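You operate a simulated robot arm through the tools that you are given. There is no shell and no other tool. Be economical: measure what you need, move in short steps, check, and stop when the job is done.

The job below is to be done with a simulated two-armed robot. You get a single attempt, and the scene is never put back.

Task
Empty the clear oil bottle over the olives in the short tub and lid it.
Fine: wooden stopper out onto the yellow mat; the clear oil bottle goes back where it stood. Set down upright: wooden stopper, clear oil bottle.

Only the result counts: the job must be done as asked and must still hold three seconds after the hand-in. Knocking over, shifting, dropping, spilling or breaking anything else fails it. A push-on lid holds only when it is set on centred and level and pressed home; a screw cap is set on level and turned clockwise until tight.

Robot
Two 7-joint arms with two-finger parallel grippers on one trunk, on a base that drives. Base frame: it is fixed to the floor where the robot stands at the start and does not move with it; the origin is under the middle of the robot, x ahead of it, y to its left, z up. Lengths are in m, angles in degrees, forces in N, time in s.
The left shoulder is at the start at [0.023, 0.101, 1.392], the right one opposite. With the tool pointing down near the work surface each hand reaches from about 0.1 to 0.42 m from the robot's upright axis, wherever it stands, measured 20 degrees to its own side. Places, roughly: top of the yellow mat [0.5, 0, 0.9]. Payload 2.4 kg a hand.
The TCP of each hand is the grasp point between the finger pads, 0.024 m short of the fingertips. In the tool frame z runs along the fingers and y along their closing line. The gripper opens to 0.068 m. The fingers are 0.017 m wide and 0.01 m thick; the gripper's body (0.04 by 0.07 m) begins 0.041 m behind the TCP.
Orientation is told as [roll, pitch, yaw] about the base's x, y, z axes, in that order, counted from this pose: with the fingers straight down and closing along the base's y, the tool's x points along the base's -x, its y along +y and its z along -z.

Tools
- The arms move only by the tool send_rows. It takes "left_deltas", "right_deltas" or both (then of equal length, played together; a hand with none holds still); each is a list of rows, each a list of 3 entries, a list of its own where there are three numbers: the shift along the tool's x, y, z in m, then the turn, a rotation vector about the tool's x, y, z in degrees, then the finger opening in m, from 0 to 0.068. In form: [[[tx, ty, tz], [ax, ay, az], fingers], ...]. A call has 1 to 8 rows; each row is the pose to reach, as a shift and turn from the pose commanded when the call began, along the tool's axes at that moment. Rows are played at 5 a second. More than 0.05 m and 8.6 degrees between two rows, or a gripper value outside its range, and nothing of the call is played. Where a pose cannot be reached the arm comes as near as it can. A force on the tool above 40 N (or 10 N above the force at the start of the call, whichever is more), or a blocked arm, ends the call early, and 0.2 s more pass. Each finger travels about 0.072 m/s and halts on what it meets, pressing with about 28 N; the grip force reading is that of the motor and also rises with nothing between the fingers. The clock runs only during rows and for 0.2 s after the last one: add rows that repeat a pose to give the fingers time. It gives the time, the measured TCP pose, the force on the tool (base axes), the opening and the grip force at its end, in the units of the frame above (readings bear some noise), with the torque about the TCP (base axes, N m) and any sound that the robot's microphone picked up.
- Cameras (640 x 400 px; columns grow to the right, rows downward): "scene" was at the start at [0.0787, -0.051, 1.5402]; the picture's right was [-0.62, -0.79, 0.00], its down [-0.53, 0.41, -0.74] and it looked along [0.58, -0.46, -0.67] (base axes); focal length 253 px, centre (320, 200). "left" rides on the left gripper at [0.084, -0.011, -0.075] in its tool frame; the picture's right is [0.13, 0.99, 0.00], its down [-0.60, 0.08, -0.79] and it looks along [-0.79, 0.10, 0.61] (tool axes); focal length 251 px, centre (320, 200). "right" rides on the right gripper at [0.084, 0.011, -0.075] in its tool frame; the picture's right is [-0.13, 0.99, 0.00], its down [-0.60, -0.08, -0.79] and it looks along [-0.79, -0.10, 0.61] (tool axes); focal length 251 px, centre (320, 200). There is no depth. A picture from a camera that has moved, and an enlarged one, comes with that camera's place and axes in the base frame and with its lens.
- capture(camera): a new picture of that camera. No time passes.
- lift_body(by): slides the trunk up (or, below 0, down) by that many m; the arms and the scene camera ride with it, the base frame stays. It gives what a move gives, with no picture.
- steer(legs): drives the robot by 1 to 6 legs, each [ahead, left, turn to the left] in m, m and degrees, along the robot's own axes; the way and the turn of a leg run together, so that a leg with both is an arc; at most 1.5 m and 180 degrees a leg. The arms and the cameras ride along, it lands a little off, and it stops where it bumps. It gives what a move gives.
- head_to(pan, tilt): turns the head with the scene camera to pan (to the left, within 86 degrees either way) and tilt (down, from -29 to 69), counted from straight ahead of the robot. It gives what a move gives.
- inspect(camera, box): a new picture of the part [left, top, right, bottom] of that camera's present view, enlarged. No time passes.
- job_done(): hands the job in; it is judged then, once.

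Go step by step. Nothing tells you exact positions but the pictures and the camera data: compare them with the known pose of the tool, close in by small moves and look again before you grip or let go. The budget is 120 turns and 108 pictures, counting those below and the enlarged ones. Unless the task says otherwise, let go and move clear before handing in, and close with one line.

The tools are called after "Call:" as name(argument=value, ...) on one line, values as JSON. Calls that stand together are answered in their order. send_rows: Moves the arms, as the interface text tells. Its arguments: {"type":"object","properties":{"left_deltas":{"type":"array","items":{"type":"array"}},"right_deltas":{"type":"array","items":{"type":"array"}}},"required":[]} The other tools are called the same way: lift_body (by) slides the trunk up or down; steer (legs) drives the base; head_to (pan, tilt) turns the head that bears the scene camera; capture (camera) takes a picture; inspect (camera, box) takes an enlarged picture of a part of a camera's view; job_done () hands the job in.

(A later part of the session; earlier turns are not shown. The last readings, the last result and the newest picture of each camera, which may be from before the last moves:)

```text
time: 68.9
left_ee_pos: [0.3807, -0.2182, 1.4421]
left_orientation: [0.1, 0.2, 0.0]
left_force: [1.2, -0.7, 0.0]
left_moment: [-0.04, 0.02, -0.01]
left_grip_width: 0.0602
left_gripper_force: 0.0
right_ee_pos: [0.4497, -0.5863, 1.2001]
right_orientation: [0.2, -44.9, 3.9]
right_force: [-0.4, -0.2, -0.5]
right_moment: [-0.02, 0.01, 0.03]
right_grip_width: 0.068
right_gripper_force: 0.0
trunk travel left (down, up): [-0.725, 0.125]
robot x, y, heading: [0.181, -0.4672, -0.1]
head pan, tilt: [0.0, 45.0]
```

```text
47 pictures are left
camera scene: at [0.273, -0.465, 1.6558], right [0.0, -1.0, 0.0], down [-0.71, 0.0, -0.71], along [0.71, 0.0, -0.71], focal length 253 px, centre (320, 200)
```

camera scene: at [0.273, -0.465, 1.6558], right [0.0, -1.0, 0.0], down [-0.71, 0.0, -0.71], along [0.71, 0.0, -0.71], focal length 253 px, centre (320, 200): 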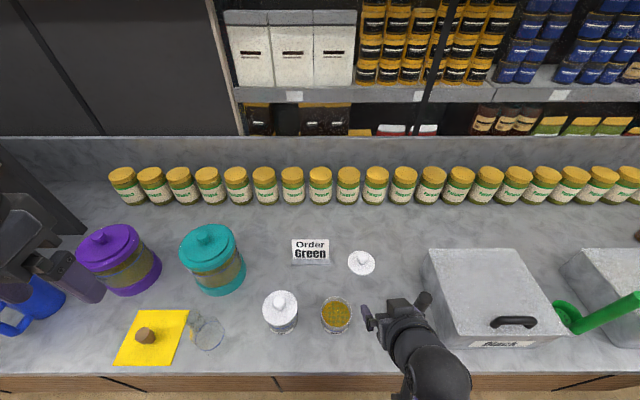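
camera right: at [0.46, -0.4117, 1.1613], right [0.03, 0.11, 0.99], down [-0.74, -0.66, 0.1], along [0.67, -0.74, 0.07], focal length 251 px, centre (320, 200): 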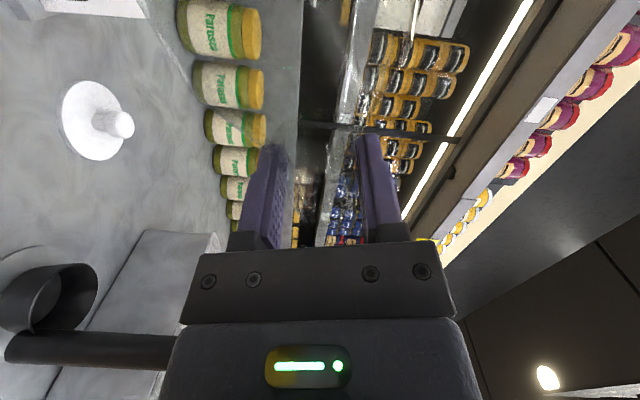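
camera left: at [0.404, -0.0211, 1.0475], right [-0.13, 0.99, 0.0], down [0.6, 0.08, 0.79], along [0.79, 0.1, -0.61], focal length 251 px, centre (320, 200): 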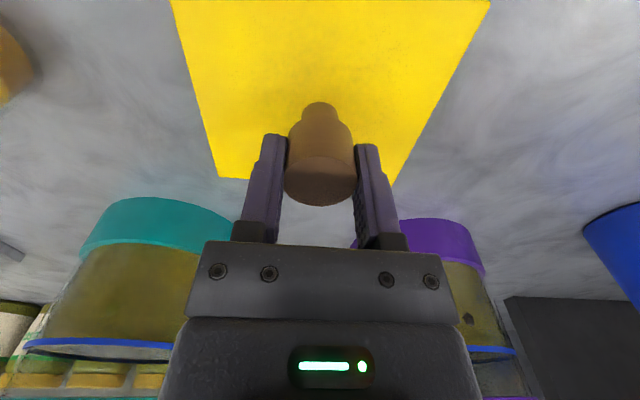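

I'm at x≈0.18 with a clear view of the lid. I'll enlarge the lid and tub.

Call:
inspect(camera="scene", box=[310, 235, 400, 345])

Call:
inspect(camera="right", box=[160, 0, 480, 240])

```text
3.64 times, centred on (355, 290) of scene
camera zoom: at [0.273, -0.465, 1.6558], right [0.0, -1.0, 0.0], down [-0.71, 0.0, -0.71], along [0.71, 0.0, -0.71], focal length 920 px, centre (193, -127)
```

zoom: 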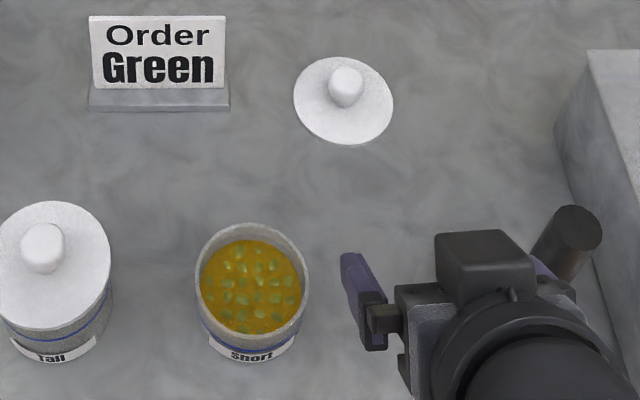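

```text
1.67 times, centred on (320, 120) of right
camera zoom: at [0.3363, -0.5844, 1.1924], right [0.02, 1.0, 0.1], down [-0.13, -0.09, 0.99], along [0.99, -0.03, 0.12], focal length 419 px, centre (320, 333)
```

zoom: 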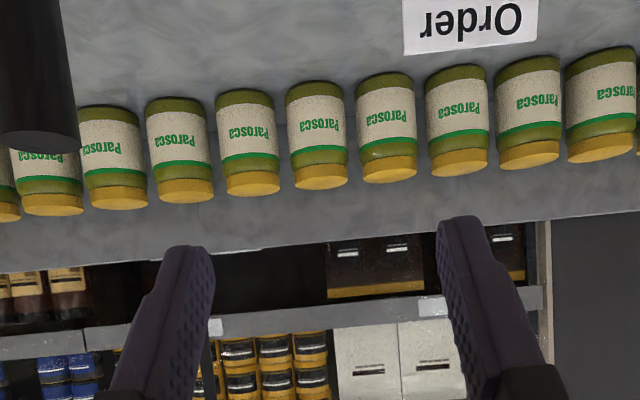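

Lid centre is about (0.725, -0.603) with the knob top at z≈0.943; the tub is at (0.545, -0.508). The scoop handle sticks up near (0.54, -0.74), so I'll shift left and approach with a slight rightward yaw.

Call:
steer(legs=[[0.0, 0.07, 0]])

Call:
send_rows(right_deltas=[[[-0.02, -0.017, 0.035], [2, 1, 2], 0.068], [[-0.041, -0.034, 0.07], [4, 2, 4], 0.068], [[-0.061, -0.05, 0.104], [6, 3, 6], 0.068], [[-0.082, -0.067, 0.138], [8, 4, 8], 0.068], [[-0.102, -0.084, 0.173], [9.9, 5, 9.9], 0.068]])

Call:
capture(camera="scene")

Call:
capture(camera="right")

```text
time: 69.9
left_ee_pos: [0.3798, -0.1461, 1.4398]
left_orientation: [0.0, 0.1, -0.1]
left_force: [0.7, 0.9, 0.5]
left_moment: [-0.04, 0.0, 0.01]
left_grip_width: 0.0603
left_gripper_force: 0.1
right_ee_pos: [0.4477, -0.5162, 1.2002]
right_orientation: [0.2, -45.1, 4.0]
right_force: [-0.2, 0.4, -0.9]
right_moment: [0.0, -0.03, -0.05]
right_grip_width: 0.068
right_gripper_force: 0.0
trunk travel left (down, up): [-0.725, 0.125]
robot x, y, heading: [0.1774, -0.397, -0.3]
head pan, tilt: [0.0, 45.0]
```

```text
time: 71.1
left_ee_pos: [0.3801, -0.148, 1.4406]
left_orientation: [0.2, 0.2, -0.1]
left_force: [-0.1, -0.4, -0.1]
left_moment: [0.03, 0.02, -0.02]
left_grip_width: 0.0599
left_gripper_force: 0.2
right_ee_pos: [0.6489, -0.5856, 1.1491]
right_orientation: [-0.5, -40.0, -9.7]
right_force: [-0.3, 0.3, 0.1]
right_moment: [0.02, -0.03, -0.04]
right_grip_width: 0.0677
right_gripper_force: 0.1
trunk travel left (down, up): [-0.725, 0.125]
robot x, y, heading: [0.181, -0.3932, -0.3]
head pan, tilt: [0.0, 45.0]
```

```text
44 pictures are left
camera scene: at [0.2727, -0.394, 1.6559], right [0.0, -1.0, 0.0], down [-0.71, 0.0, -0.71], along [0.71, 0.0, -0.71], focal length 253 px, centre (320, 200)
```

scene: 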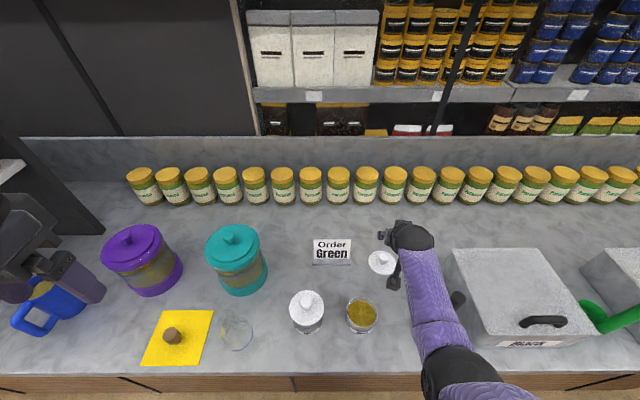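

```text
43 pictures are left
camera right: at [0.5404, -0.5555, 1.1512], right [0.27, 0.96, 0.08], down [-0.06, -0.06, 1.0], along [0.96, -0.27, 0.04], focal length 251 px, centre (320, 200)
```

right: 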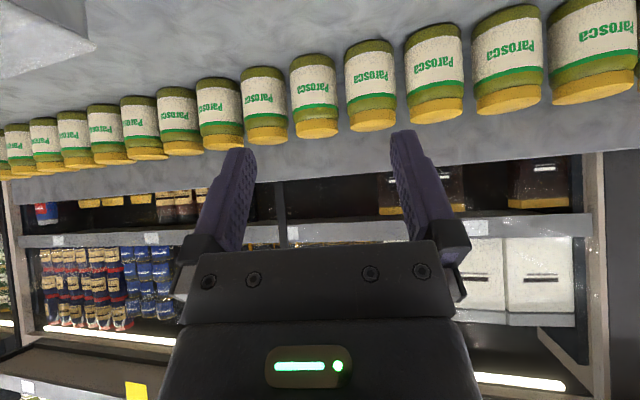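

The handle tip is near (0.51, -0.69, 1.12), beside the forearm. I'll shift the robot further left and yaw more so the arm comes in from the left, away from it.

Call:
steer(legs=[[0.0, 0.1, 0]])

Call:
send_rows(right_deltas=[[[-0.008, -0.0256, 0.023], [2.4, 2, 2.9], 0.068], [[-0.016, -0.051, 0.046], [4.8, 4, 5.8], 0.068], [[-0.024, -0.077, 0.069], [7.2, 6, 8.6], 0.068], [[-0.032, -0.1025, 0.092], [9.6, 8, 11.5], 0.068]])

Call:
capture(camera="scene")

Call:
capture(camera="right")

```text
time: 72.3
left_ee_pos: [0.3797, -0.0462, 1.4411]
left_orientation: [0.0, 0.1, -0.1]
left_force: [0.0, 0.3, 0.4]
left_moment: [-0.01, 0.0, 0.0]
left_grip_width: 0.0598
left_gripper_force: 0.1
right_ee_pos: [0.6471, -0.485, 1.1496]
right_orientation: [-0.6, -40.0, -9.5]
right_force: [0.5, 0.0, 0.5]
right_moment: [-0.01, -0.03, -0.03]
right_grip_width: 0.0679
right_gripper_force: 0.2
trunk travel left (down, up): [-0.725, 0.125]
robot x, y, heading: [0.1818, -0.2931, -0.4]
head pan, tilt: [0.0, 45.0]
```

```text
time: 73.3
left_ee_pos: [0.379, -0.047, 1.4407]
left_orientation: [0.1, 0.0, -0.1]
left_force: [0.0, -0.8, -0.1]
left_moment: [0.0, -0.01, 0.02]
left_grip_width: 0.0602
left_gripper_force: 0.0
right_ee_pos: [0.6636, -0.583, 1.1341]
right_orientation: [-1.6, -32.2, -24.1]
right_force: [-0.4, -0.3, -0.3]
right_moment: [0.0, -0.01, -0.04]
right_grip_width: 0.068
right_gripper_force: 0.0
right hand out of reach, approached as far as the arm can: row 2, 3, 4
trunk travel left (down, up): [-0.725, 0.125]
robot x, y, heading: [0.1825, -0.292, -0.3]
head pan, tilt: [0.0, 45.0]
```

```text
42 pictures are left
camera scene: at [0.2712, -0.2937, 1.6559], right [0.0, -1.0, 0.0], down [-0.71, 0.0, -0.71], along [0.71, 0.0, -0.71], focal length 253 px, centre (320, 200)
```

scene: 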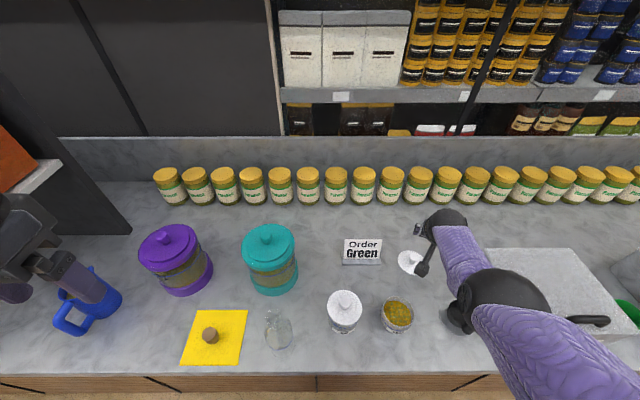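

```text
41 pictures are left
camera right: at [0.5684, -0.5265, 1.1516], right [0.52, 0.85, 0.05], down [0.06, -0.09, 0.99], along [0.85, -0.51, -0.09], focal length 251 px, centre (320, 200)
```

right: 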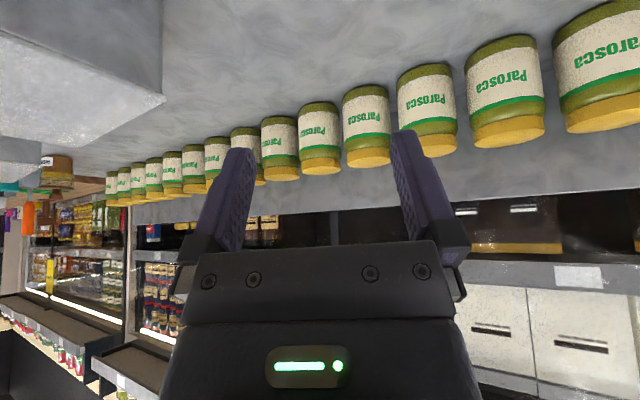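

The arm is at its limit while high; lowering the trunk gives more reach. The forearm is clear of the handle, so I'll lower 0.12.

Call:
lift_body(by=-0.12)

Call:
send_rows(right_deltas=[[[-0.015, 0, 0.01], [0, 0, 0], 0.068], [[-0.03, 0, 0.02], [0, 0, 0], 0.068]])

Call:
capture(camera="scene")

Call:
capture(camera="right")

```text
time: 74.8
left_ee_pos: [0.3795, -0.0476, 1.3216]
left_orientation: [0.1, 0.0, -0.1]
left_force: [0.8, 0.1, -0.8]
left_moment: [0.02, 0.0, 0.02]
left_grip_width: 0.0602
left_gripper_force: 0.0
right_ee_pos: [0.6632, -0.5836, 1.0128]
right_orientation: [-1.6, -32.2, -24.0]
right_force: [0.3, 0.5, 0.6]
right_moment: [0.04, 0.01, -0.03]
right_grip_width: 0.068
right_gripper_force: 0.0
trunk travel left (down, up): [-0.605, 0.245]
robot x, y, heading: [0.181, -0.2947, -0.3]
head pan, tilt: [0.0, 45.0]
```

```text
time: 75.4
left_ee_pos: [0.3794, -0.0458, 1.3209]
left_orientation: [0.1, -0.1, -0.2]
left_force: [0.1, -0.1, -0.3]
left_moment: [0.02, -0.01, -0.01]
left_grip_width: 0.06
left_gripper_force: 0.0
right_ee_pos: [0.6744, -0.589, 1.0254]
right_orientation: [-1.7, -32.3, -24.0]
right_force: [-1.1, 0.7, -0.2]
right_moment: [-0.03, 0.01, -0.02]
right_grip_width: 0.0682
right_gripper_force: 0.1
right hand out of reach, approached as far as the arm can: row 1, 2
trunk travel left (down, up): [-0.605, 0.245]
robot x, y, heading: [0.1789, -0.2947, -0.3]
head pan, tilt: [0.0, 45.0]
```

```text
40 pictures are left
camera scene: at [0.2746, -0.2939, 1.5359], right [0.0, -1.0, 0.0], down [-0.71, 0.0, -0.71], along [0.71, 0.0, -0.71], focal length 253 px, centre (320, 200)
```

scene: 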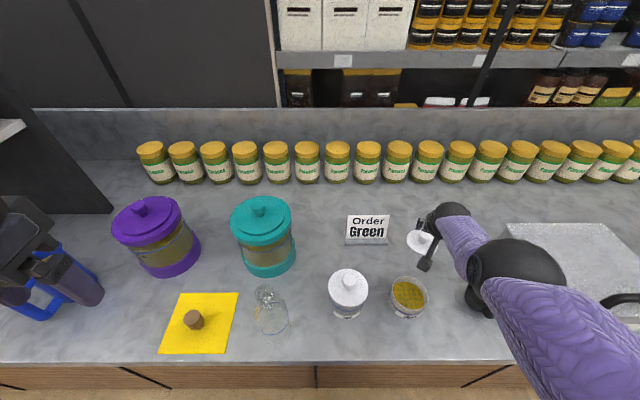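

```text
39 pictures are left
camera right: at [0.5786, -0.5319, 1.0431], right [0.52, 0.85, 0.04], down [0.06, -0.09, 0.99], along [0.85, -0.51, -0.09], focal length 251 px, centre (320, 200)
```

right: 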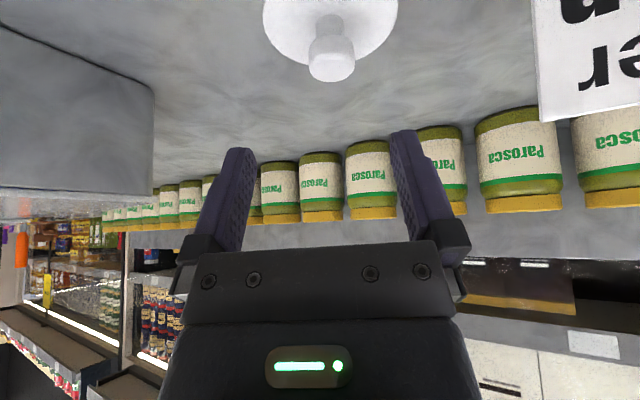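

The knob is now visible to the right camera, but my elbow is near the scoop handle. I'll turn the left hand to look across and judge that clearance.

Call:
send_rows(left_deltas=[[[0, 0, 0], [0, 0, 8], 0.06], [[0, 0, 0], [0, 0, 16], 0.06], [[0, 0, 0], [0, 0, 24], 0.06], [[0, 0, 0], [0, 0, 32], 0.06], [[0, 0, 0], [0, 0, 40], 0.06], [[0, 0, 0], [0, 0, 48], 0.06], [[0, 0, 0], [0, 0, 56], 0.06]])

Call:
capture(camera="left")

```text
time: 77.0
left_ee_pos: [0.3733, -0.0646, 1.3235]
left_orientation: [0.1, 0.1, -56.3]
left_force: [0.3, -0.8, -0.2]
left_moment: [-0.02, 0.03, -0.03]
left_grip_width: 0.0599
left_gripper_force: 0.2
left hand out of reach, approached as far as the arm can: row 7
right_ee_pos: [0.6738, -0.59, 1.0249]
right_orientation: [-1.6, -32.1, -24.0]
right_force: [-0.3, 0.7, -0.1]
right_moment: [-0.01, -0.01, 0.0]
right_grip_width: 0.0679
right_gripper_force: 0.0
trunk travel left (down, up): [-0.605, 0.245]
robot x, y, heading: [0.1819, -0.2952, -0.4]
head pan, tilt: [0.0, 45.0]
```

```text
38 pictures are left
camera left: at [0.3162, -0.0019, 1.3987], right [0.75, 0.66, 0.0], down [0.4, -0.46, 0.79], along [0.52, -0.6, -0.61], focal length 251 px, centre (320, 200)
```

left: 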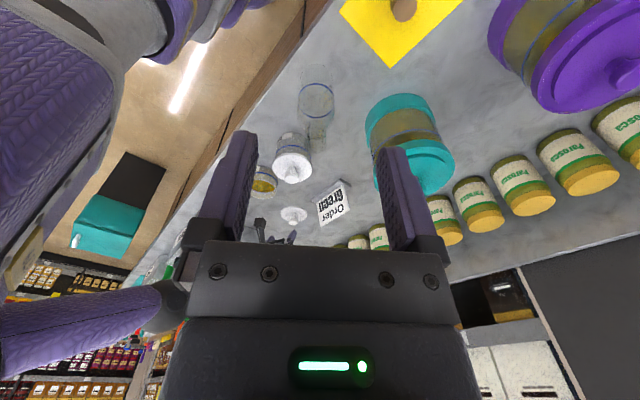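

Triangulating, my elbow is at about (0.41, -0.50, 1.29), well clear of the handle. I'll creep the base forward and slightly right to bring the fingers over the knob.

Call:
steer(legs=[[0.025, -0.007, 0]])

Call:
steer(legs=[[0.02, -0.005, 0]])

Call:
capture(camera="right")

Call:
inspect(camera="scene", box=[370, 190, 490, 330])

```text
time: 77.8
left_ee_pos: [0.3984, -0.0726, 1.3236]
left_orientation: [0.0, 0.1, -56.2]
left_force: [-0.4, 0.8, -0.8]
left_moment: [-0.02, 0.04, 0.02]
left_grip_width: 0.0598
left_gripper_force: 0.1
right_ee_pos: [0.6996, -0.5961, 1.0247]
right_orientation: [-1.6, -32.1, -24.1]
right_force: [1.0, -1.1, 0.0]
right_moment: [0.01, 0.02, 0.0]
right_grip_width: 0.068
right_gripper_force: 0.1
trunk travel left (down, up): [-0.605, 0.245]
robot x, y, heading: [0.2031, -0.302, -0.1]
head pan, tilt: [0.0, 45.0]
```

```text
time: 78.6
left_ee_pos: [0.4192, -0.0762, 1.3231]
left_orientation: [-0.1, 0.1, -56.1]
left_force: [0.3, -0.8, 0.5]
left_moment: [-0.02, 0.01, 0.02]
left_grip_width: 0.0598
left_gripper_force: 0.1
right_ee_pos: [0.7212, -0.6015, 1.0248]
right_orientation: [-1.6, -32.0, -23.9]
right_force: [0.5, 0.9, 0.4]
right_moment: [0.0, 0.0, 0.01]
right_grip_width: 0.068
right_gripper_force: 0.0
trunk travel left (down, up): [-0.605, 0.245]
robot x, y, heading: [0.2244, -0.3068, -0.3]
head pan, tilt: [0.0, 45.0]
```

```text
37 pictures are left
camera right: at [0.6251, -0.5442, 1.0424], right [0.52, 0.85, 0.04], down [0.06, -0.09, 0.99], along [0.85, -0.51, -0.1], focal length 251 px, centre (320, 200)
```

right: 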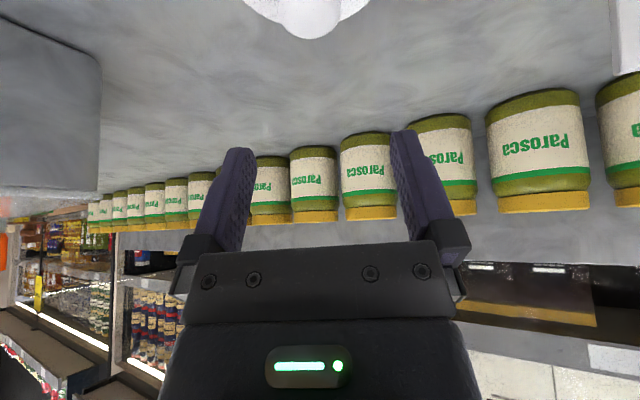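

```text
2.86 times, centred on (430, 260) of scene
camera zoom: at [0.3216, -0.3065, 1.5358], right [0.0, -1.0, 0.0], down [-0.71, 0.0, -0.71], along [0.71, 0.0, -0.71], focal length 723 px, centre (6, 29)
```

zoom: 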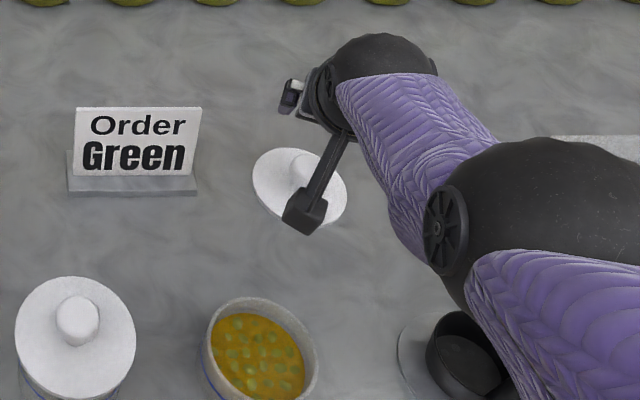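

The knob is at about (0.727, -0.606). I'll nudge the hand there and lower the trunk in stages.

Call:
lift_body(by=-0.055)

Call:
steer(legs=[[0.005, -0.004, 0]])

Call:
capture(camera="right")

Call:
inspect(camera="scene", box=[370, 170, 490, 310])

```text
time: 79.6
left_ee_pos: [0.4176, -0.0774, 1.2686]
left_orientation: [0.0, 0.1, -56.1]
left_force: [-0.2, -1.1, -0.1]
left_moment: [-0.01, 0.02, -0.03]
left_grip_width: 0.06
left_gripper_force: 0.1
right_ee_pos: [0.7196, -0.6013, 0.9711]
right_orientation: [-1.6, -32.1, -24.0]
right_force: [0.3, -0.6, 0.5]
right_moment: [0.04, 0.04, -0.04]
right_grip_width: 0.0679
right_gripper_force: 0.1
trunk travel left (down, up): [-0.55, 0.3]
robot x, y, heading: [0.2268, -0.3095, -0.2]
head pan, tilt: [0.0, 45.0]
```

```text
time: 80.3
left_ee_pos: [0.4231, -0.0815, 1.2683]
left_orientation: [0.0, 0.0, -56.1]
left_force: [-0.1, 0.3, -0.2]
left_moment: [0.03, 0.0, 0.01]
left_grip_width: 0.06
left_gripper_force: 0.1
right_ee_pos: [0.7245, -0.6037, 0.9705]
right_orientation: [-1.7, -32.2, -24.0]
right_force: [0.3, -0.5, 0.0]
right_moment: [0.03, -0.02, 0.02]
right_grip_width: 0.068
right_gripper_force: 0.0
trunk travel left (down, up): [-0.55, 0.3]
robot x, y, heading: [0.2329, -0.313, -0.2]
head pan, tilt: [0.0, 45.0]
```

```text
35 pictures are left
camera right: at [0.6295, -0.5483, 0.9877], right [0.52, 0.85, 0.04], down [0.06, -0.09, 0.99], along [0.85, -0.51, -0.1], focal length 251 px, centre (320, 200)
```

right: 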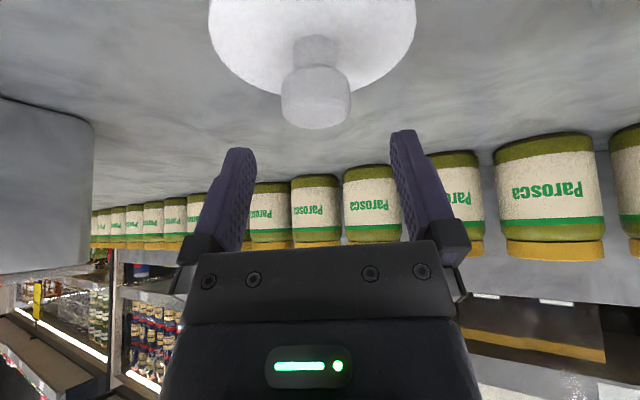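

```text
2.86 times, centred on (430, 240) of scene
camera zoom: at [0.3283, -0.3105, 1.4808], right [0.0, -1.0, 0.0], down [-0.71, 0.0, -0.71], along [0.71, 0.0, -0.71], focal length 723 px, centre (6, 86)
```

zoom: 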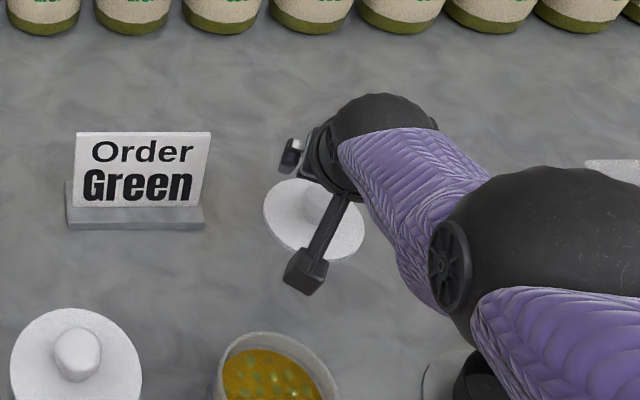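

The knob head is centred between the fingers (2 mm off) with its head at z≈0.914–0.938. I'll lower 36 mm in two steps.

Call:
lift_body(by=-0.025)

Call:
lift_body(by=-0.011)

Call:
capture(camera="right")

```text
time: 81.0
left_ee_pos: [0.4226, -0.0797, 1.2431]
left_orientation: [0.0, 0.2, -56.0]
left_force: [-0.5, 0.0, 0.8]
left_moment: [0.01, -0.02, 0.01]
left_grip_width: 0.0599
left_gripper_force: 0.1
right_ee_pos: [0.7246, -0.6061, 0.9452]
right_orientation: [-1.6, -32.1, -24.0]
right_force: [-0.3, 0.3, 1.6]
right_moment: [0.01, -0.02, 0.01]
right_grip_width: 0.0679
right_gripper_force: 0.0
trunk travel left (down, up): [-0.525, 0.325]
robot x, y, heading: [0.2345, -0.3106, -0.2]
head pan, tilt: [0.0, 45.0]
```

```text
time: 81.6
left_ee_pos: [0.4238, -0.082, 1.2325]
left_orientation: [0.0, 0.1, -56.1]
left_force: [0.7, 0.5, 0.2]
left_moment: [0.01, 0.01, 0.0]
left_grip_width: 0.0601
left_gripper_force: 0.2
right_ee_pos: [0.7256, -0.6053, 0.9335]
right_orientation: [-1.8, -32.1, -24.1]
right_force: [-0.2, 0.2, 0.1]
right_moment: [0.0, -0.01, -0.01]
right_grip_width: 0.068
right_gripper_force: 0.2
trunk travel left (down, up): [-0.514, 0.336]
robot x, y, heading: [0.2314, -0.3093, -0.2]
head pan, tilt: [0.0, 45.0]
```

```text
33 pictures are left
camera right: at [0.6304, -0.5483, 0.9513], right [0.52, 0.85, 0.04], down [0.06, -0.09, 0.99], along [0.85, -0.51, -0.1], focal length 251 px, centre (320, 200)
```

right: 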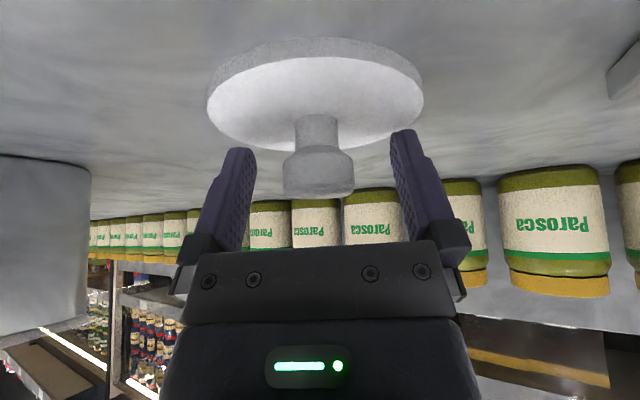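

The knob head is between the fingers. I'll close on it.

Call:
send_rows(right_deltas=[[[0, 0, 0], [0, 0, 0], 0.05], [[0, 0, 0], [0, 0, 0], 0.038], [[0, 0, 0], [0, 0, 0], 0.028], [[0, 0, 0], [0, 0, 0], 0.018], [[0, 0, 0], [0, 0, 0], 0.008], [[0, 0, 0], [0, 0, 0], 0.0]])

Call:
lift_body(by=0.09)

Call:
capture(camera="right")

Call:
inspect(camera="scene", box=[340, 150, 500, 350])

```text
time: 83.0
left_ee_pos: [0.4228, -0.0799, 1.2333]
left_orientation: [0.0, 0.0, -56.1]
left_force: [-0.2, 0.0, -0.2]
left_moment: [0.01, 0.02, -0.03]
left_grip_width: 0.06
left_gripper_force: 0.0
right_ee_pos: [0.7274, -0.6046, 0.9352]
right_orientation: [-1.6, -32.1, -24.1]
right_force: [-1.8, 1.1, 4.6]
right_moment: [0.21, -0.05, 0.03]
right_grip_width: 0.0298
right_gripper_force: 28.0
trunk travel left (down, up): [-0.514, 0.336]
robot x, y, heading: [0.2311, -0.311, -0.1]
head pan, tilt: [0.0, 45.0]
```

```text
time: 84.2
left_ee_pos: [0.4217, -0.0818, 1.323]
left_orientation: [0.0, 0.1, -56.0]
left_force: [-0.2, 0.6, -0.8]
left_moment: [0.02, -0.04, 0.0]
left_grip_width: 0.0601
left_gripper_force: 0.1
right_ee_pos: [0.7247, -0.6042, 1.0233]
right_orientation: [-1.7, -32.2, -24.0]
right_force: [-0.1, -0.1, 0.1]
right_moment: [0.01, 0.04, -0.04]
right_grip_width: 0.0297
right_gripper_force: 27.8
trunk travel left (down, up): [-0.604, 0.246]
robot x, y, heading: [0.2322, -0.3111, -0.1]
head pan, tilt: [0.0, 45.0]
```

```text
32 pictures are left
camera right: at [0.6295, -0.5481, 1.042], right [0.52, 0.86, 0.04], down [0.06, -0.09, 0.99], along [0.85, -0.51, -0.1], focal length 251 px, centre (320, 200)
```

right: 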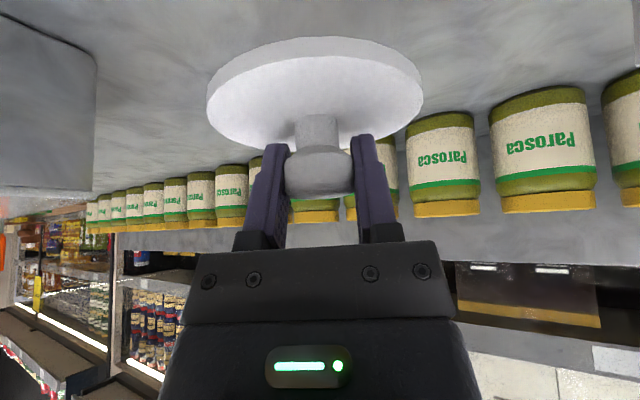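

```text
2.00 times, centred on (420, 250) of scene
camera zoom: at [0.3251, -0.3102, 1.5348], right [0.0, -1.0, 0.0], down [-0.71, 0.0, -0.71], along [0.71, 0.0, -0.71], focal length 506 px, centre (120, 100)
```

zoom: 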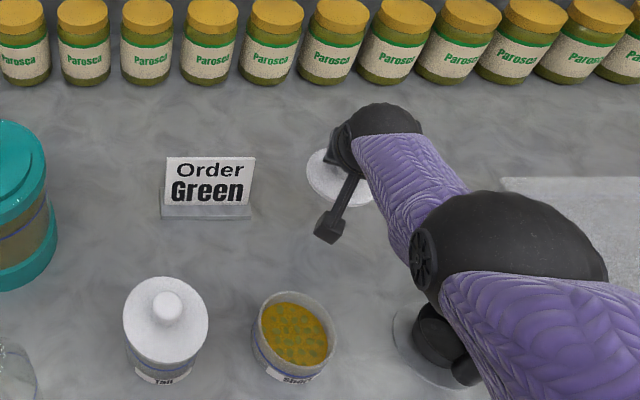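

The lid is held level. I'll drive back and left so it hangs over the short tub.

Call:
steer(legs=[[-0.181, 0.096, 0]])

Call:
capture(camera="right")

Call:
inspect(camera="scene", box=[360, 230, 500, 370])

```text
time: 85.8
left_ee_pos: [0.2435, 0.0153, 1.3224]
left_orientation: [-0.1, 0.0, -56.0]
left_force: [-0.8, 0.0, -0.9]
left_moment: [0.0, -0.01, -0.01]
left_grip_width: 0.06
left_gripper_force: 0.0
right_ee_pos: [0.5456, -0.508, 1.0248]
right_orientation: [-1.6, -32.1, -23.9]
right_force: [-0.8, 2.1, 0.0]
right_moment: [-0.02, -0.02, 0.04]
right_grip_width: 0.0297
right_gripper_force: 28.1
trunk travel left (down, up): [-0.604, 0.246]
robot x, y, heading: [0.0534, -0.2137, -0.3]
head pan, tilt: [0.0, 45.0]
```

```text
30 pictures are left
camera right: at [0.4506, -0.451, 1.0424], right [0.52, 0.86, 0.04], down [0.06, -0.09, 0.99], along [0.85, -0.51, -0.1], focal length 251 px, centre (320, 200)
```

right: 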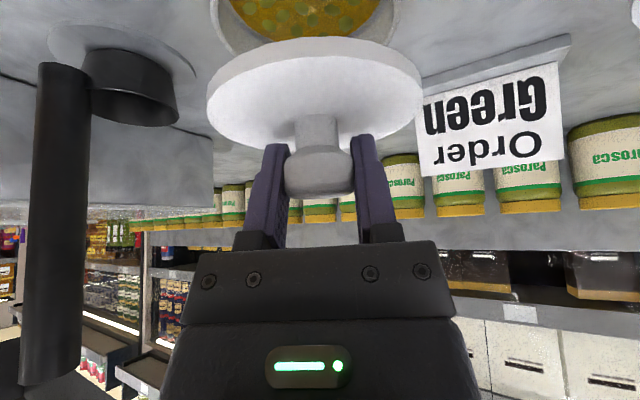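

```text
2.86 times, centred on (430, 300) of scene
camera zoom: at [0.1459, -0.2132, 1.535], right [0.0, -1.0, 0.0], down [-0.71, 0.0, -0.71], along [0.71, 0.0, -0.71], focal length 723 px, centre (6, -86)
```

zoom: 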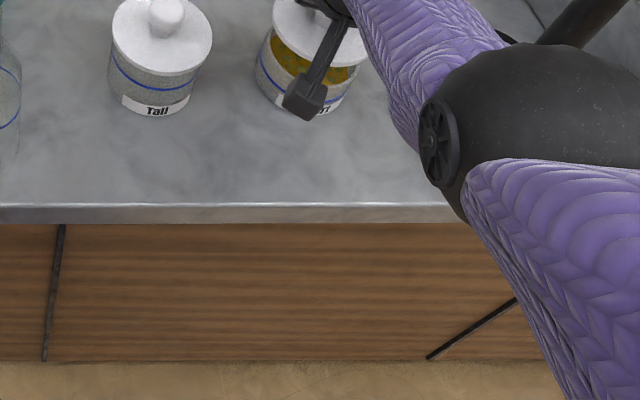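

Lateral alignment looks good. I'll view from the scene camera in a better crop to check fore-aft alignment.

Call:
inspect(camera="scene", box=[390, 200, 490, 280])

```text
5.00 times, centred on (440, 240) of scene
camera zoom: at [0.1459, -0.2132, 1.535], right [0.0, -1.0, 0.0], down [-0.71, 0.0, -0.71], along [0.71, 0.0, -0.71], focal length 1265 px, centre (-280, 0)
```

zoom: 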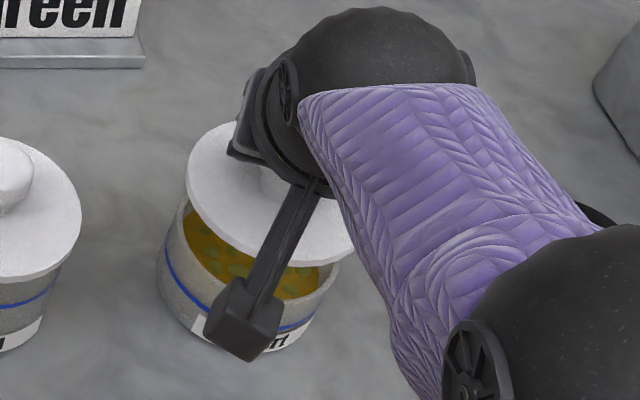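

Call:
inspect(camera="left", box=[235, 150, 355, 250])

```text
4.00 times, centred on (295, 200) of left
camera zoom: at [0.1868, 0.0791, 1.3975], right [0.75, 0.66, 0.0], down [0.4, -0.46, 0.79], along [0.52, -0.59, -0.61], focal length 1006 px, centre (420, 200)
```

zoom: 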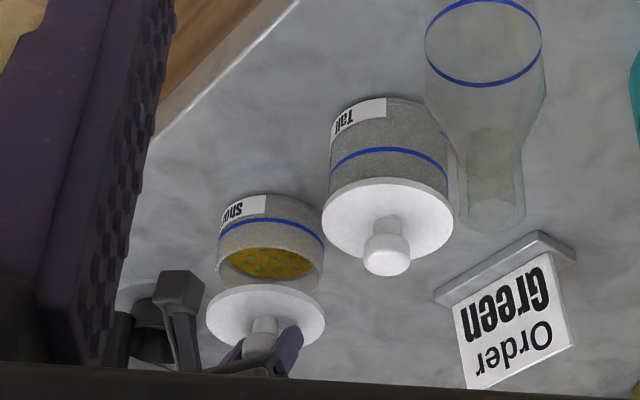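

The left camera gives a clean view: lid and tub line up within a pixel across that view. I'll lower most of the way and check again from several views.

Call:
lift_body(by=-0.026)

Call:
inspect(camera="left", box=[245, 160, 335, 240])

Call:
inspect(camera="scene", box=[400, 200, 470, 270])

Call:
inspect(camera="right", box=[180, 0, 450, 180])

```text
time: 86.6
left_ee_pos: [0.2442, 0.0157, 1.2958]
left_orientation: [0.0, 0.0, -56.2]
left_force: [-0.6, 0.4, -0.4]
left_moment: [0.01, 0.04, 0.01]
left_grip_width: 0.0597
left_gripper_force: 0.1
right_ee_pos: [0.5467, -0.5096, 0.9986]
right_orientation: [-1.6, -32.1, -23.9]
right_force: [-0.3, 0.4, -0.2]
right_moment: [0.02, -0.03, -0.02]
right_grip_width: 0.03
right_gripper_force: 28.3
trunk travel left (down, up): [-0.578, 0.272]
robot x, y, heading: [0.0509, -0.2136, -0.4]
head pan, tilt: [0.0, 45.0]
```

```text
5.00 times, centred on (290, 200) of left
camera zoom: at [0.1876, 0.0786, 1.3715], right [0.75, 0.66, 0.0], down [0.4, -0.46, 0.79], along [0.52, -0.59, -0.61], focal length 1257 px, centre (470, 200)
```

zoom: 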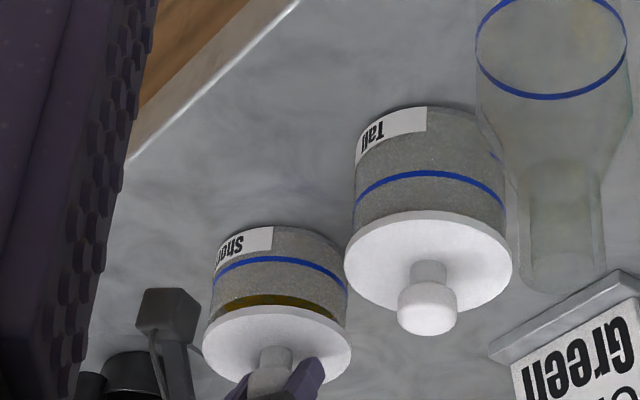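

```text
5.71 times, centred on (435, 235) of scene
camera zoom: at [0.148, -0.2138, 1.5088], right [0.0, -1.0, 0.0], down [-0.71, 0.0, -0.71], along [0.71, 0.0, -0.71], focal length 1446 px, centre (-337, 0)
```

zoom: 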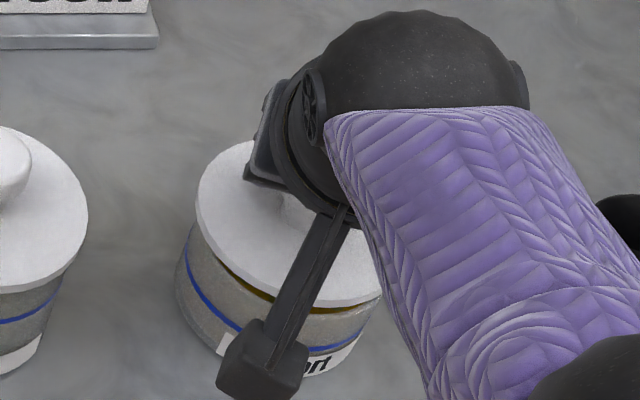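

```text
2.22 times, centred on (315, 90) of right
camera zoom: at [0.4512, -0.4515, 1.016], right [0.52, 0.86, 0.04], down [0.06, -0.09, 0.99], along [0.85, -0.51, -0.1], focal length 559 px, centre (331, 444)
```

zoom: 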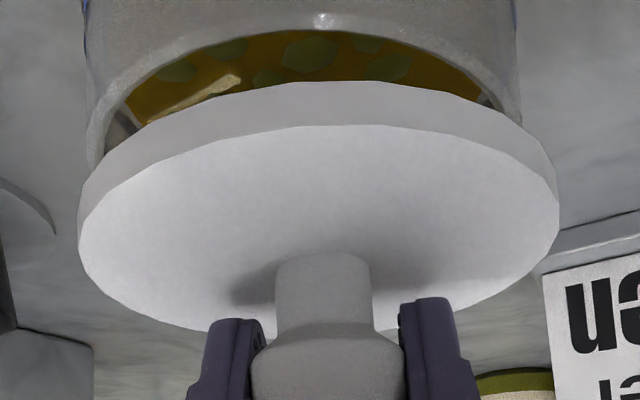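

Views agree to within 1–3 mm, so the lid is centred. I'll lower slowly with the arm, watching the force.

Call:
send_rows(right_deltas=[[[0.0021, 0, 0.0034], [0, 0, 0], 0.0], [[0.0037, 0, 0.0059], [0, 0, 0], 0.0], [[0.0048, 0, 0.0076], [0, 0, 0], 0.0], [[0.0048, 0, 0.0076], [0, 0, 0], 0.0]])

Call:
inspect(camera="right", box=[180, 0, 450, 180])

Call:
inspect(camera="left", box=[245, 160, 335, 240])

```text
time: 87.6
left_ee_pos: [0.2449, 0.0159, 1.2958]
left_orientation: [0.1, 0.1, -56.1]
left_force: [0.4, -0.4, -0.1]
left_moment: [0.01, -0.01, 0.01]
left_grip_width: 0.06
left_gripper_force: 0.1
right_ee_pos: [0.5439, -0.5087, 0.9908]
right_orientation: [-1.6, -32.1, -23.9]
right_force: [0.5, 0.1, -0.5]
right_moment: [0.0, -0.01, -0.01]
right_grip_width: 0.0297
right_gripper_force: 28.6
right hand out of reach, approached as far as the arm can: row 3, 4
trunk travel left (down, up): [-0.578, 0.272]
robot x, y, heading: [0.0545, -0.2133, -0.2]
head pan, tilt: [0.0, 45.0]
```

```text
2.22 times, centred on (315, 90) of right
camera zoom: at [0.4479, -0.4514, 1.0089], right [0.52, 0.86, 0.04], down [0.06, -0.09, 0.99], along [0.85, -0.51, -0.1], focal length 559 px, centre (331, 444)
```

zoom: 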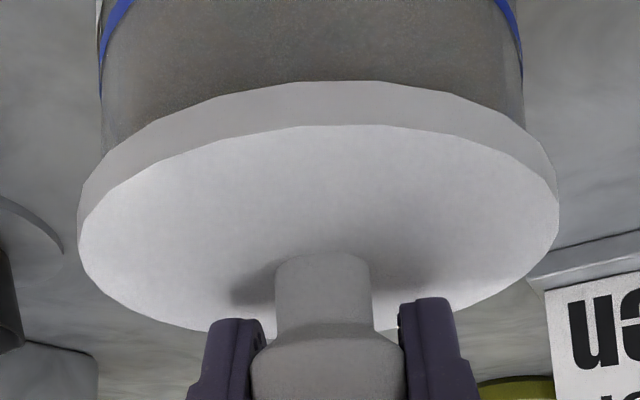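

```text
5.00 times, centred on (290, 200) of left
camera zoom: at [0.1878, 0.0786, 1.3715], right [0.75, 0.66, 0.0], down [0.4, -0.46, 0.79], along [0.52, -0.59, -0.61], focal length 1257 px, centre (470, 200)
```

zoom: 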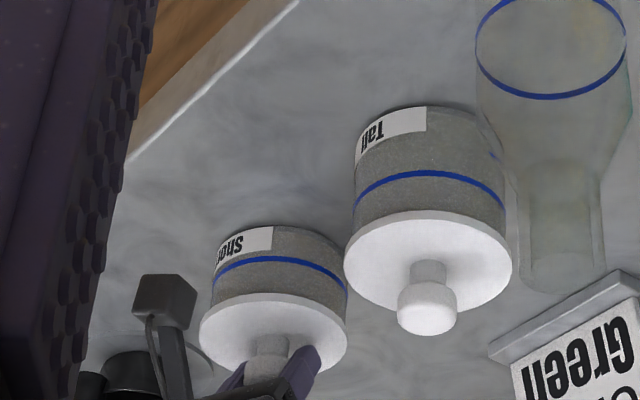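

The arm's limit pulled the lid about 3–4 mm back towards me. I'll correct with a tiny base move and re-check.

Call:
steer(legs=[[0.004, 0.0, 0]])

Call:
inspect(camera="left", box=[250, 180, 310, 230])

Call:
inspect(camera="right", box=[180, 0, 450, 180])

```text
time: 88.3
left_ee_pos: [0.2495, 0.016, 1.2975]
left_orientation: [0.0, 0.2, -56.2]
left_force: [0.7, -0.4, -0.7]
left_moment: [0.02, 0.0, 0.02]
left_grip_width: 0.0601
left_gripper_force: 0.1
right_ee_pos: [0.5471, -0.5077, 0.9917]
right_orientation: [-1.6, -32.0, -23.9]
right_force: [0.5, -0.8, 0.1]
right_moment: [0.01, 0.01, 0.01]
right_grip_width: 0.0296
right_gripper_force: 28.0
trunk travel left (down, up): [-0.578, 0.272]
robot x, y, heading: [0.0536, -0.2189, -0.2]
head pan, tilt: [0.0, 45.0]
```

```text
8.00 times, centred on (280, 205) of left
camera zoom: at [0.1923, 0.0786, 1.3715], right [0.75, 0.66, 0.0], down [0.4, -0.46, 0.79], along [0.52, -0.59, -0.61], focal length 2012 px, centre (640, 160)
```

zoom: 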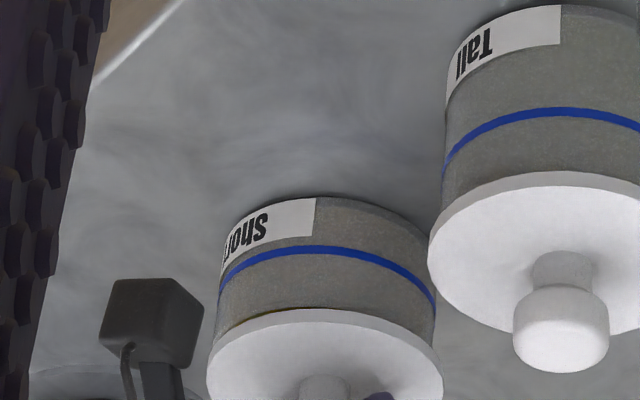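

```text
2.22 times, centred on (315, 90) of right
camera zoom: at [0.4523, -0.4514, 1.0088], right [0.52, 0.86, 0.04], down [0.06, -0.09, 0.99], along [0.85, -0.51, -0.1], focal length 559 px, centre (331, 444)
```

zoom: 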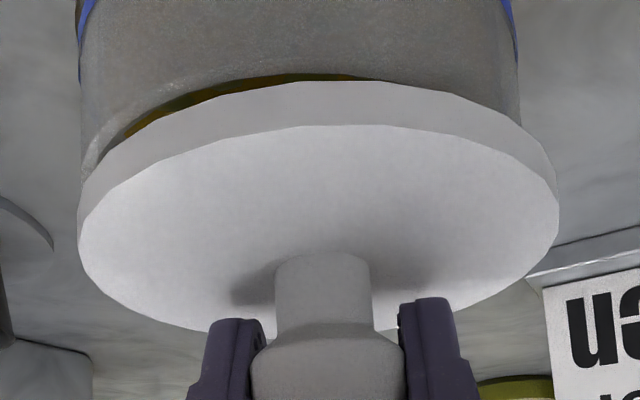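

Left view is aligned; the right view suggests the lid should go about 2 mm towards -y. I'll nudge the base and re-check.

Call:
steer(legs=[[-0.0005, -0.002, 0]])

Call:
inspect(camera="right", box=[180, 0, 450, 180])

Call:
inspect(camera="scene", box=[405, 205, 465, 265])

```text
time: 89.0
left_ee_pos: [0.2479, 0.0123, 1.2964]
left_orientation: [0.0, 0.2, -56.1]
left_force: [2.0, 1.0, 0.1]
left_moment: [0.02, 0.02, -0.04]
left_grip_width: 0.0598
left_gripper_force: 0.0
right_ee_pos: [0.5466, -0.5108, 0.9903]
right_orientation: [-1.6, -32.0, -23.9]
right_force: [-0.3, 0.4, -0.6]
right_moment: [0.03, 0.0, 0.02]
right_grip_width: 0.0293
right_gripper_force: 27.9
trunk travel left (down, up): [-0.578, 0.272]
robot x, y, heading: [0.0609, -0.2151, -0.1]
head pan, tilt: [0.0, 45.0]
```

```text
2.22 times, centred on (315, 90) of right
camera zoom: at [0.4515, -0.4536, 1.0089], right [0.52, 0.86, 0.04], down [0.06, -0.09, 0.99], along [0.85, -0.51, -0.1], focal length 559 px, centre (331, 444)
```

zoom: 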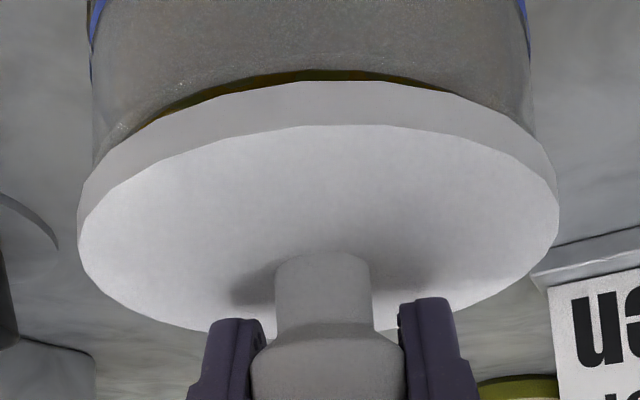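

```text
6.67 times, centred on (435, 235) of scene
camera zoom: at [0.1517, -0.216, 1.5089], right [0.0, -1.0, 0.0], down [-0.71, 0.0, -0.71], along [0.71, 0.0, -0.71], focal length 1687 px, centre (-447, -33)
```

zoom: 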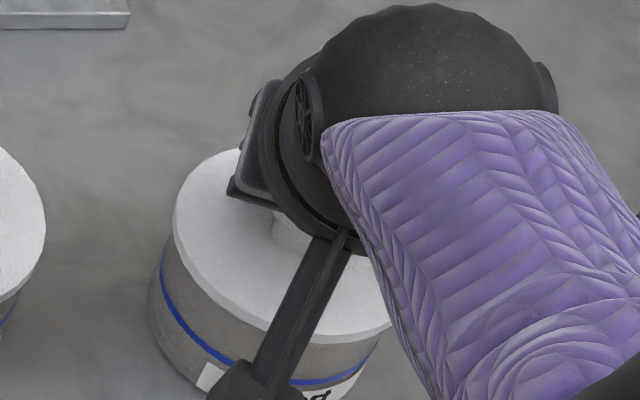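

The gap is now symmetric, so the lid is centred. I'll lower with the trunk in small steps, watching the force.

Call:
lift_body(by=-0.003)

Call:
lift_body(by=-0.002)

```text
time: 89.5
left_ee_pos: [0.2475, 0.0127, 1.2928]
left_orientation: [-0.1, 0.1, -56.0]
left_force: [0.6, 0.4, 1.0]
left_moment: [0.04, 0.04, -0.04]
left_grip_width: 0.0598
left_gripper_force: 0.3
right_ee_pos: [0.5483, -0.5107, 0.9881]
right_orientation: [-1.6, -32.1, -24.0]
right_force: [-0.3, -0.2, 0.2]
right_moment: [0.03, -0.03, 0.0]
right_grip_width: 0.0297
right_gripper_force: 27.9
trunk travel left (down, up): [-0.575, 0.275]
robot x, y, heading: [0.0537, -0.2127, -0.1]
head pan, tilt: [0.0, 45.0]
```

```text
time: 90.0
left_ee_pos: [0.2486, 0.0128, 1.2919]
left_orientation: [0.0, 0.2, -56.1]
left_force: [0.0, 0.2, 0.3]
left_moment: [-0.01, -0.03, 0.01]
left_grip_width: 0.0599
left_gripper_force: 0.0
right_ee_pos: [0.5477, -0.5105, 0.987]
right_orientation: [-1.6, -32.1, -23.9]
right_force: [0.1, 0.7, 2.7]
right_moment: [0.08, -0.02, 0.04]
right_grip_width: 0.0296
right_gripper_force: 27.8
trunk travel left (down, up): [-0.573, 0.277]
robot x, y, heading: [0.0546, -0.2186, -0.1]
head pan, tilt: [0.0, 45.0]
```

Contact is starting at TCP z≈0.987. I'll continue in 1.5 mm steps.

Call:
lift_body(by=-0.0015)

Call:
lift_body(by=-0.0015)

Call:
inspect(camera="left", box=[250, 180, 310, 230])

```text
time: 90.5
left_ee_pos: [0.2468, 0.0127, 1.2916]
left_orientation: [0.0, 0.0, -56.0]
left_force: [1.2, 0.6, 0.8]
left_moment: [0.0, 0.01, -0.01]
left_grip_width: 0.06
left_gripper_force: 0.1
right_ee_pos: [0.5468, -0.5098, 0.9872]
right_orientation: [-1.6, -32.2, -24.0]
right_force: [-1.2, -1.6, 11.3]
right_moment: [0.35, -0.07, 0.03]
right_grip_width: 0.0298
right_gripper_force: 27.7
trunk travel left (down, up): [-0.571, 0.278]
robot x, y, heading: [0.0536, -0.2143, -0.2]
head pan, tilt: [0.0, 45.0]
heard: snap
```

```text
time: 91.1
left_ee_pos: [0.2466, 0.0128, 1.2888]
left_orientation: [0.2, 0.1, -56.1]
left_force: [-0.9, 0.4, -0.1]
left_moment: [0.0, 0.03, 0.02]
left_grip_width: 0.0599
left_gripper_force: 0.0
right_ee_pos: [0.5465, -0.5096, 0.9857]
right_orientation: [-1.6, -32.4, -24.0]
right_force: [-0.6, -4.5, 22.5]
right_moment: [0.36, -0.04, 0.1]
right_grip_width: 0.0295
right_gripper_force: 28.1
trunk travel left (down, up): [-0.57, 0.28]
robot x, y, heading: [0.0565, -0.2177, -0.1]
head pan, tilt: [0.0, 45.0]
```

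```text
8.00 times, centred on (280, 205) of left
camera zoom: at [0.1894, 0.0769, 1.3638], right [0.75, 0.66, 0.0], down [0.4, -0.46, 0.79], along [0.52, -0.59, -0.61], focal length 2012 px, centre (640, 160)
```

zoom: 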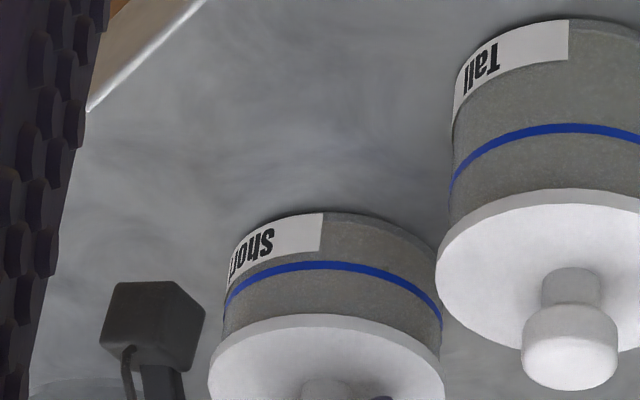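

A snap was heard and the force rose to 22 N, so the lid is home and level. I'll relieve the load, open, and rise straight up.

Call:
lift_body(by=0.003)

Call:
send_rows(right_deltas=[[[0, 0, 0], [0, 0, 0], 0.03], [[0, 0, 0], [0, 0, 0], 0.034], [[0, 0, 0], [0, 0, 0], 0.045], [[0, 0, 0], [0, 0, 0], 0.058], [[0, 0, 0], [0, 0, 0], 0.068], [[0, 0, 0], [0, 0, 0], 0.068]])

Call:
lift_body(by=0.12)

Call:
inspect(camera="left", box=[230, 130, 350, 250])

Call:
capture(camera="scene")

```text
time: 91.6
left_ee_pos: [0.2475, 0.0144, 1.2914]
left_orientation: [-0.1, 0.1, -56.0]
left_force: [-0.1, -0.6, -0.4]
left_moment: [0.02, -0.02, -0.01]
left_grip_width: 0.0599
left_gripper_force: 0.1
right_ee_pos: [0.5471, -0.5098, 0.9853]
right_orientation: [-1.6, -32.0, -23.9]
right_force: [-0.1, -1.8, 6.3]
right_moment: [0.03, -0.23, -0.05]
right_grip_width: 0.0294
right_gripper_force: 27.6
trunk travel left (down, up): [-0.573, 0.277]
robot x, y, heading: [0.0552, -0.2179, -0.1]
head pan, tilt: [0.0, 45.0]
```

```text
time: 93.0
left_ee_pos: [0.2479, 0.0128, 1.2916]
left_orientation: [0.0, 0.0, -56.0]
left_force: [-0.2, 0.7, 0.1]
left_moment: [-0.02, 0.01, -0.01]
left_grip_width: 0.0602
left_gripper_force: 0.1
right_ee_pos: [0.548, -0.5096, 0.9858]
right_orientation: [-1.6, -32.1, -23.9]
right_force: [0.1, 0.0, -0.7]
right_moment: [-0.03, 0.0, 0.01]
right_grip_width: 0.0681
right_gripper_force: 0.1
trunk travel left (down, up): [-0.573, 0.277]
robot x, y, heading: [0.0558, -0.2183, -0.0]
head pan, tilt: [0.0, 45.0]
```

```text
time: 94.5
left_ee_pos: [0.2488, 0.0124, 1.4117]
left_orientation: [0.0, 0.1, -56.1]
left_force: [0.0, 0.4, 0.1]
left_moment: [-0.01, 0.01, 0.01]
left_grip_width: 0.0599
left_gripper_force: 0.0
right_ee_pos: [0.5473, -0.5091, 1.1094]
right_orientation: [-1.6, -32.3, -23.9]
right_force: [-0.3, -0.5, 0.4]
right_moment: [0.0, 0.02, -0.06]
right_grip_width: 0.0678
right_gripper_force: 0.1
trunk travel left (down, up): [-0.693, 0.157]
robot x, y, heading: [0.0588, -0.2174, 0.0]
head pan, tilt: [0.0, 45.0]
```

```text
3.33 times, centred on (290, 190) of left
camera zoom: at [0.1915, 0.0765, 1.4864], right [0.75, 0.66, 0.0], down [0.4, -0.46, 0.79], along [0.52, -0.59, -0.61], focal length 838 px, centre (420, 233)
```

zoom: 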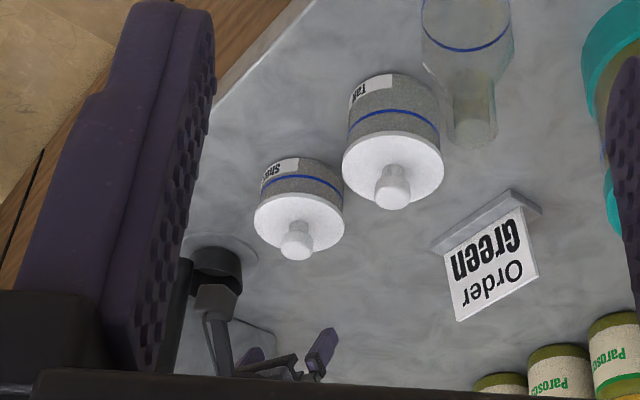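

```text
15 pictures are left
camera scene: at [0.1481, -0.2158, 1.6239], right [0.0, -1.0, 0.0], down [-0.71, 0.0, -0.71], along [0.71, 0.0, -0.71], focal length 253 px, centre (320, 200)
```

scene: 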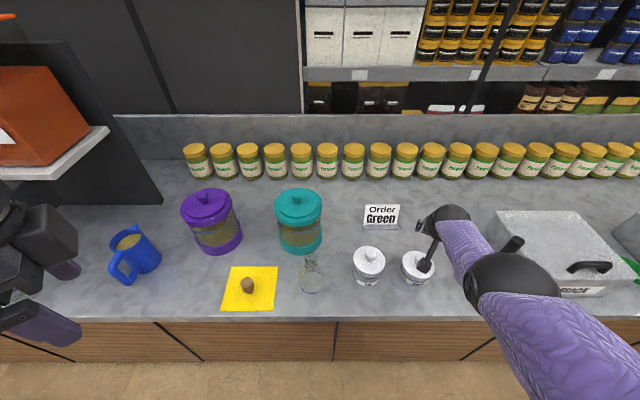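

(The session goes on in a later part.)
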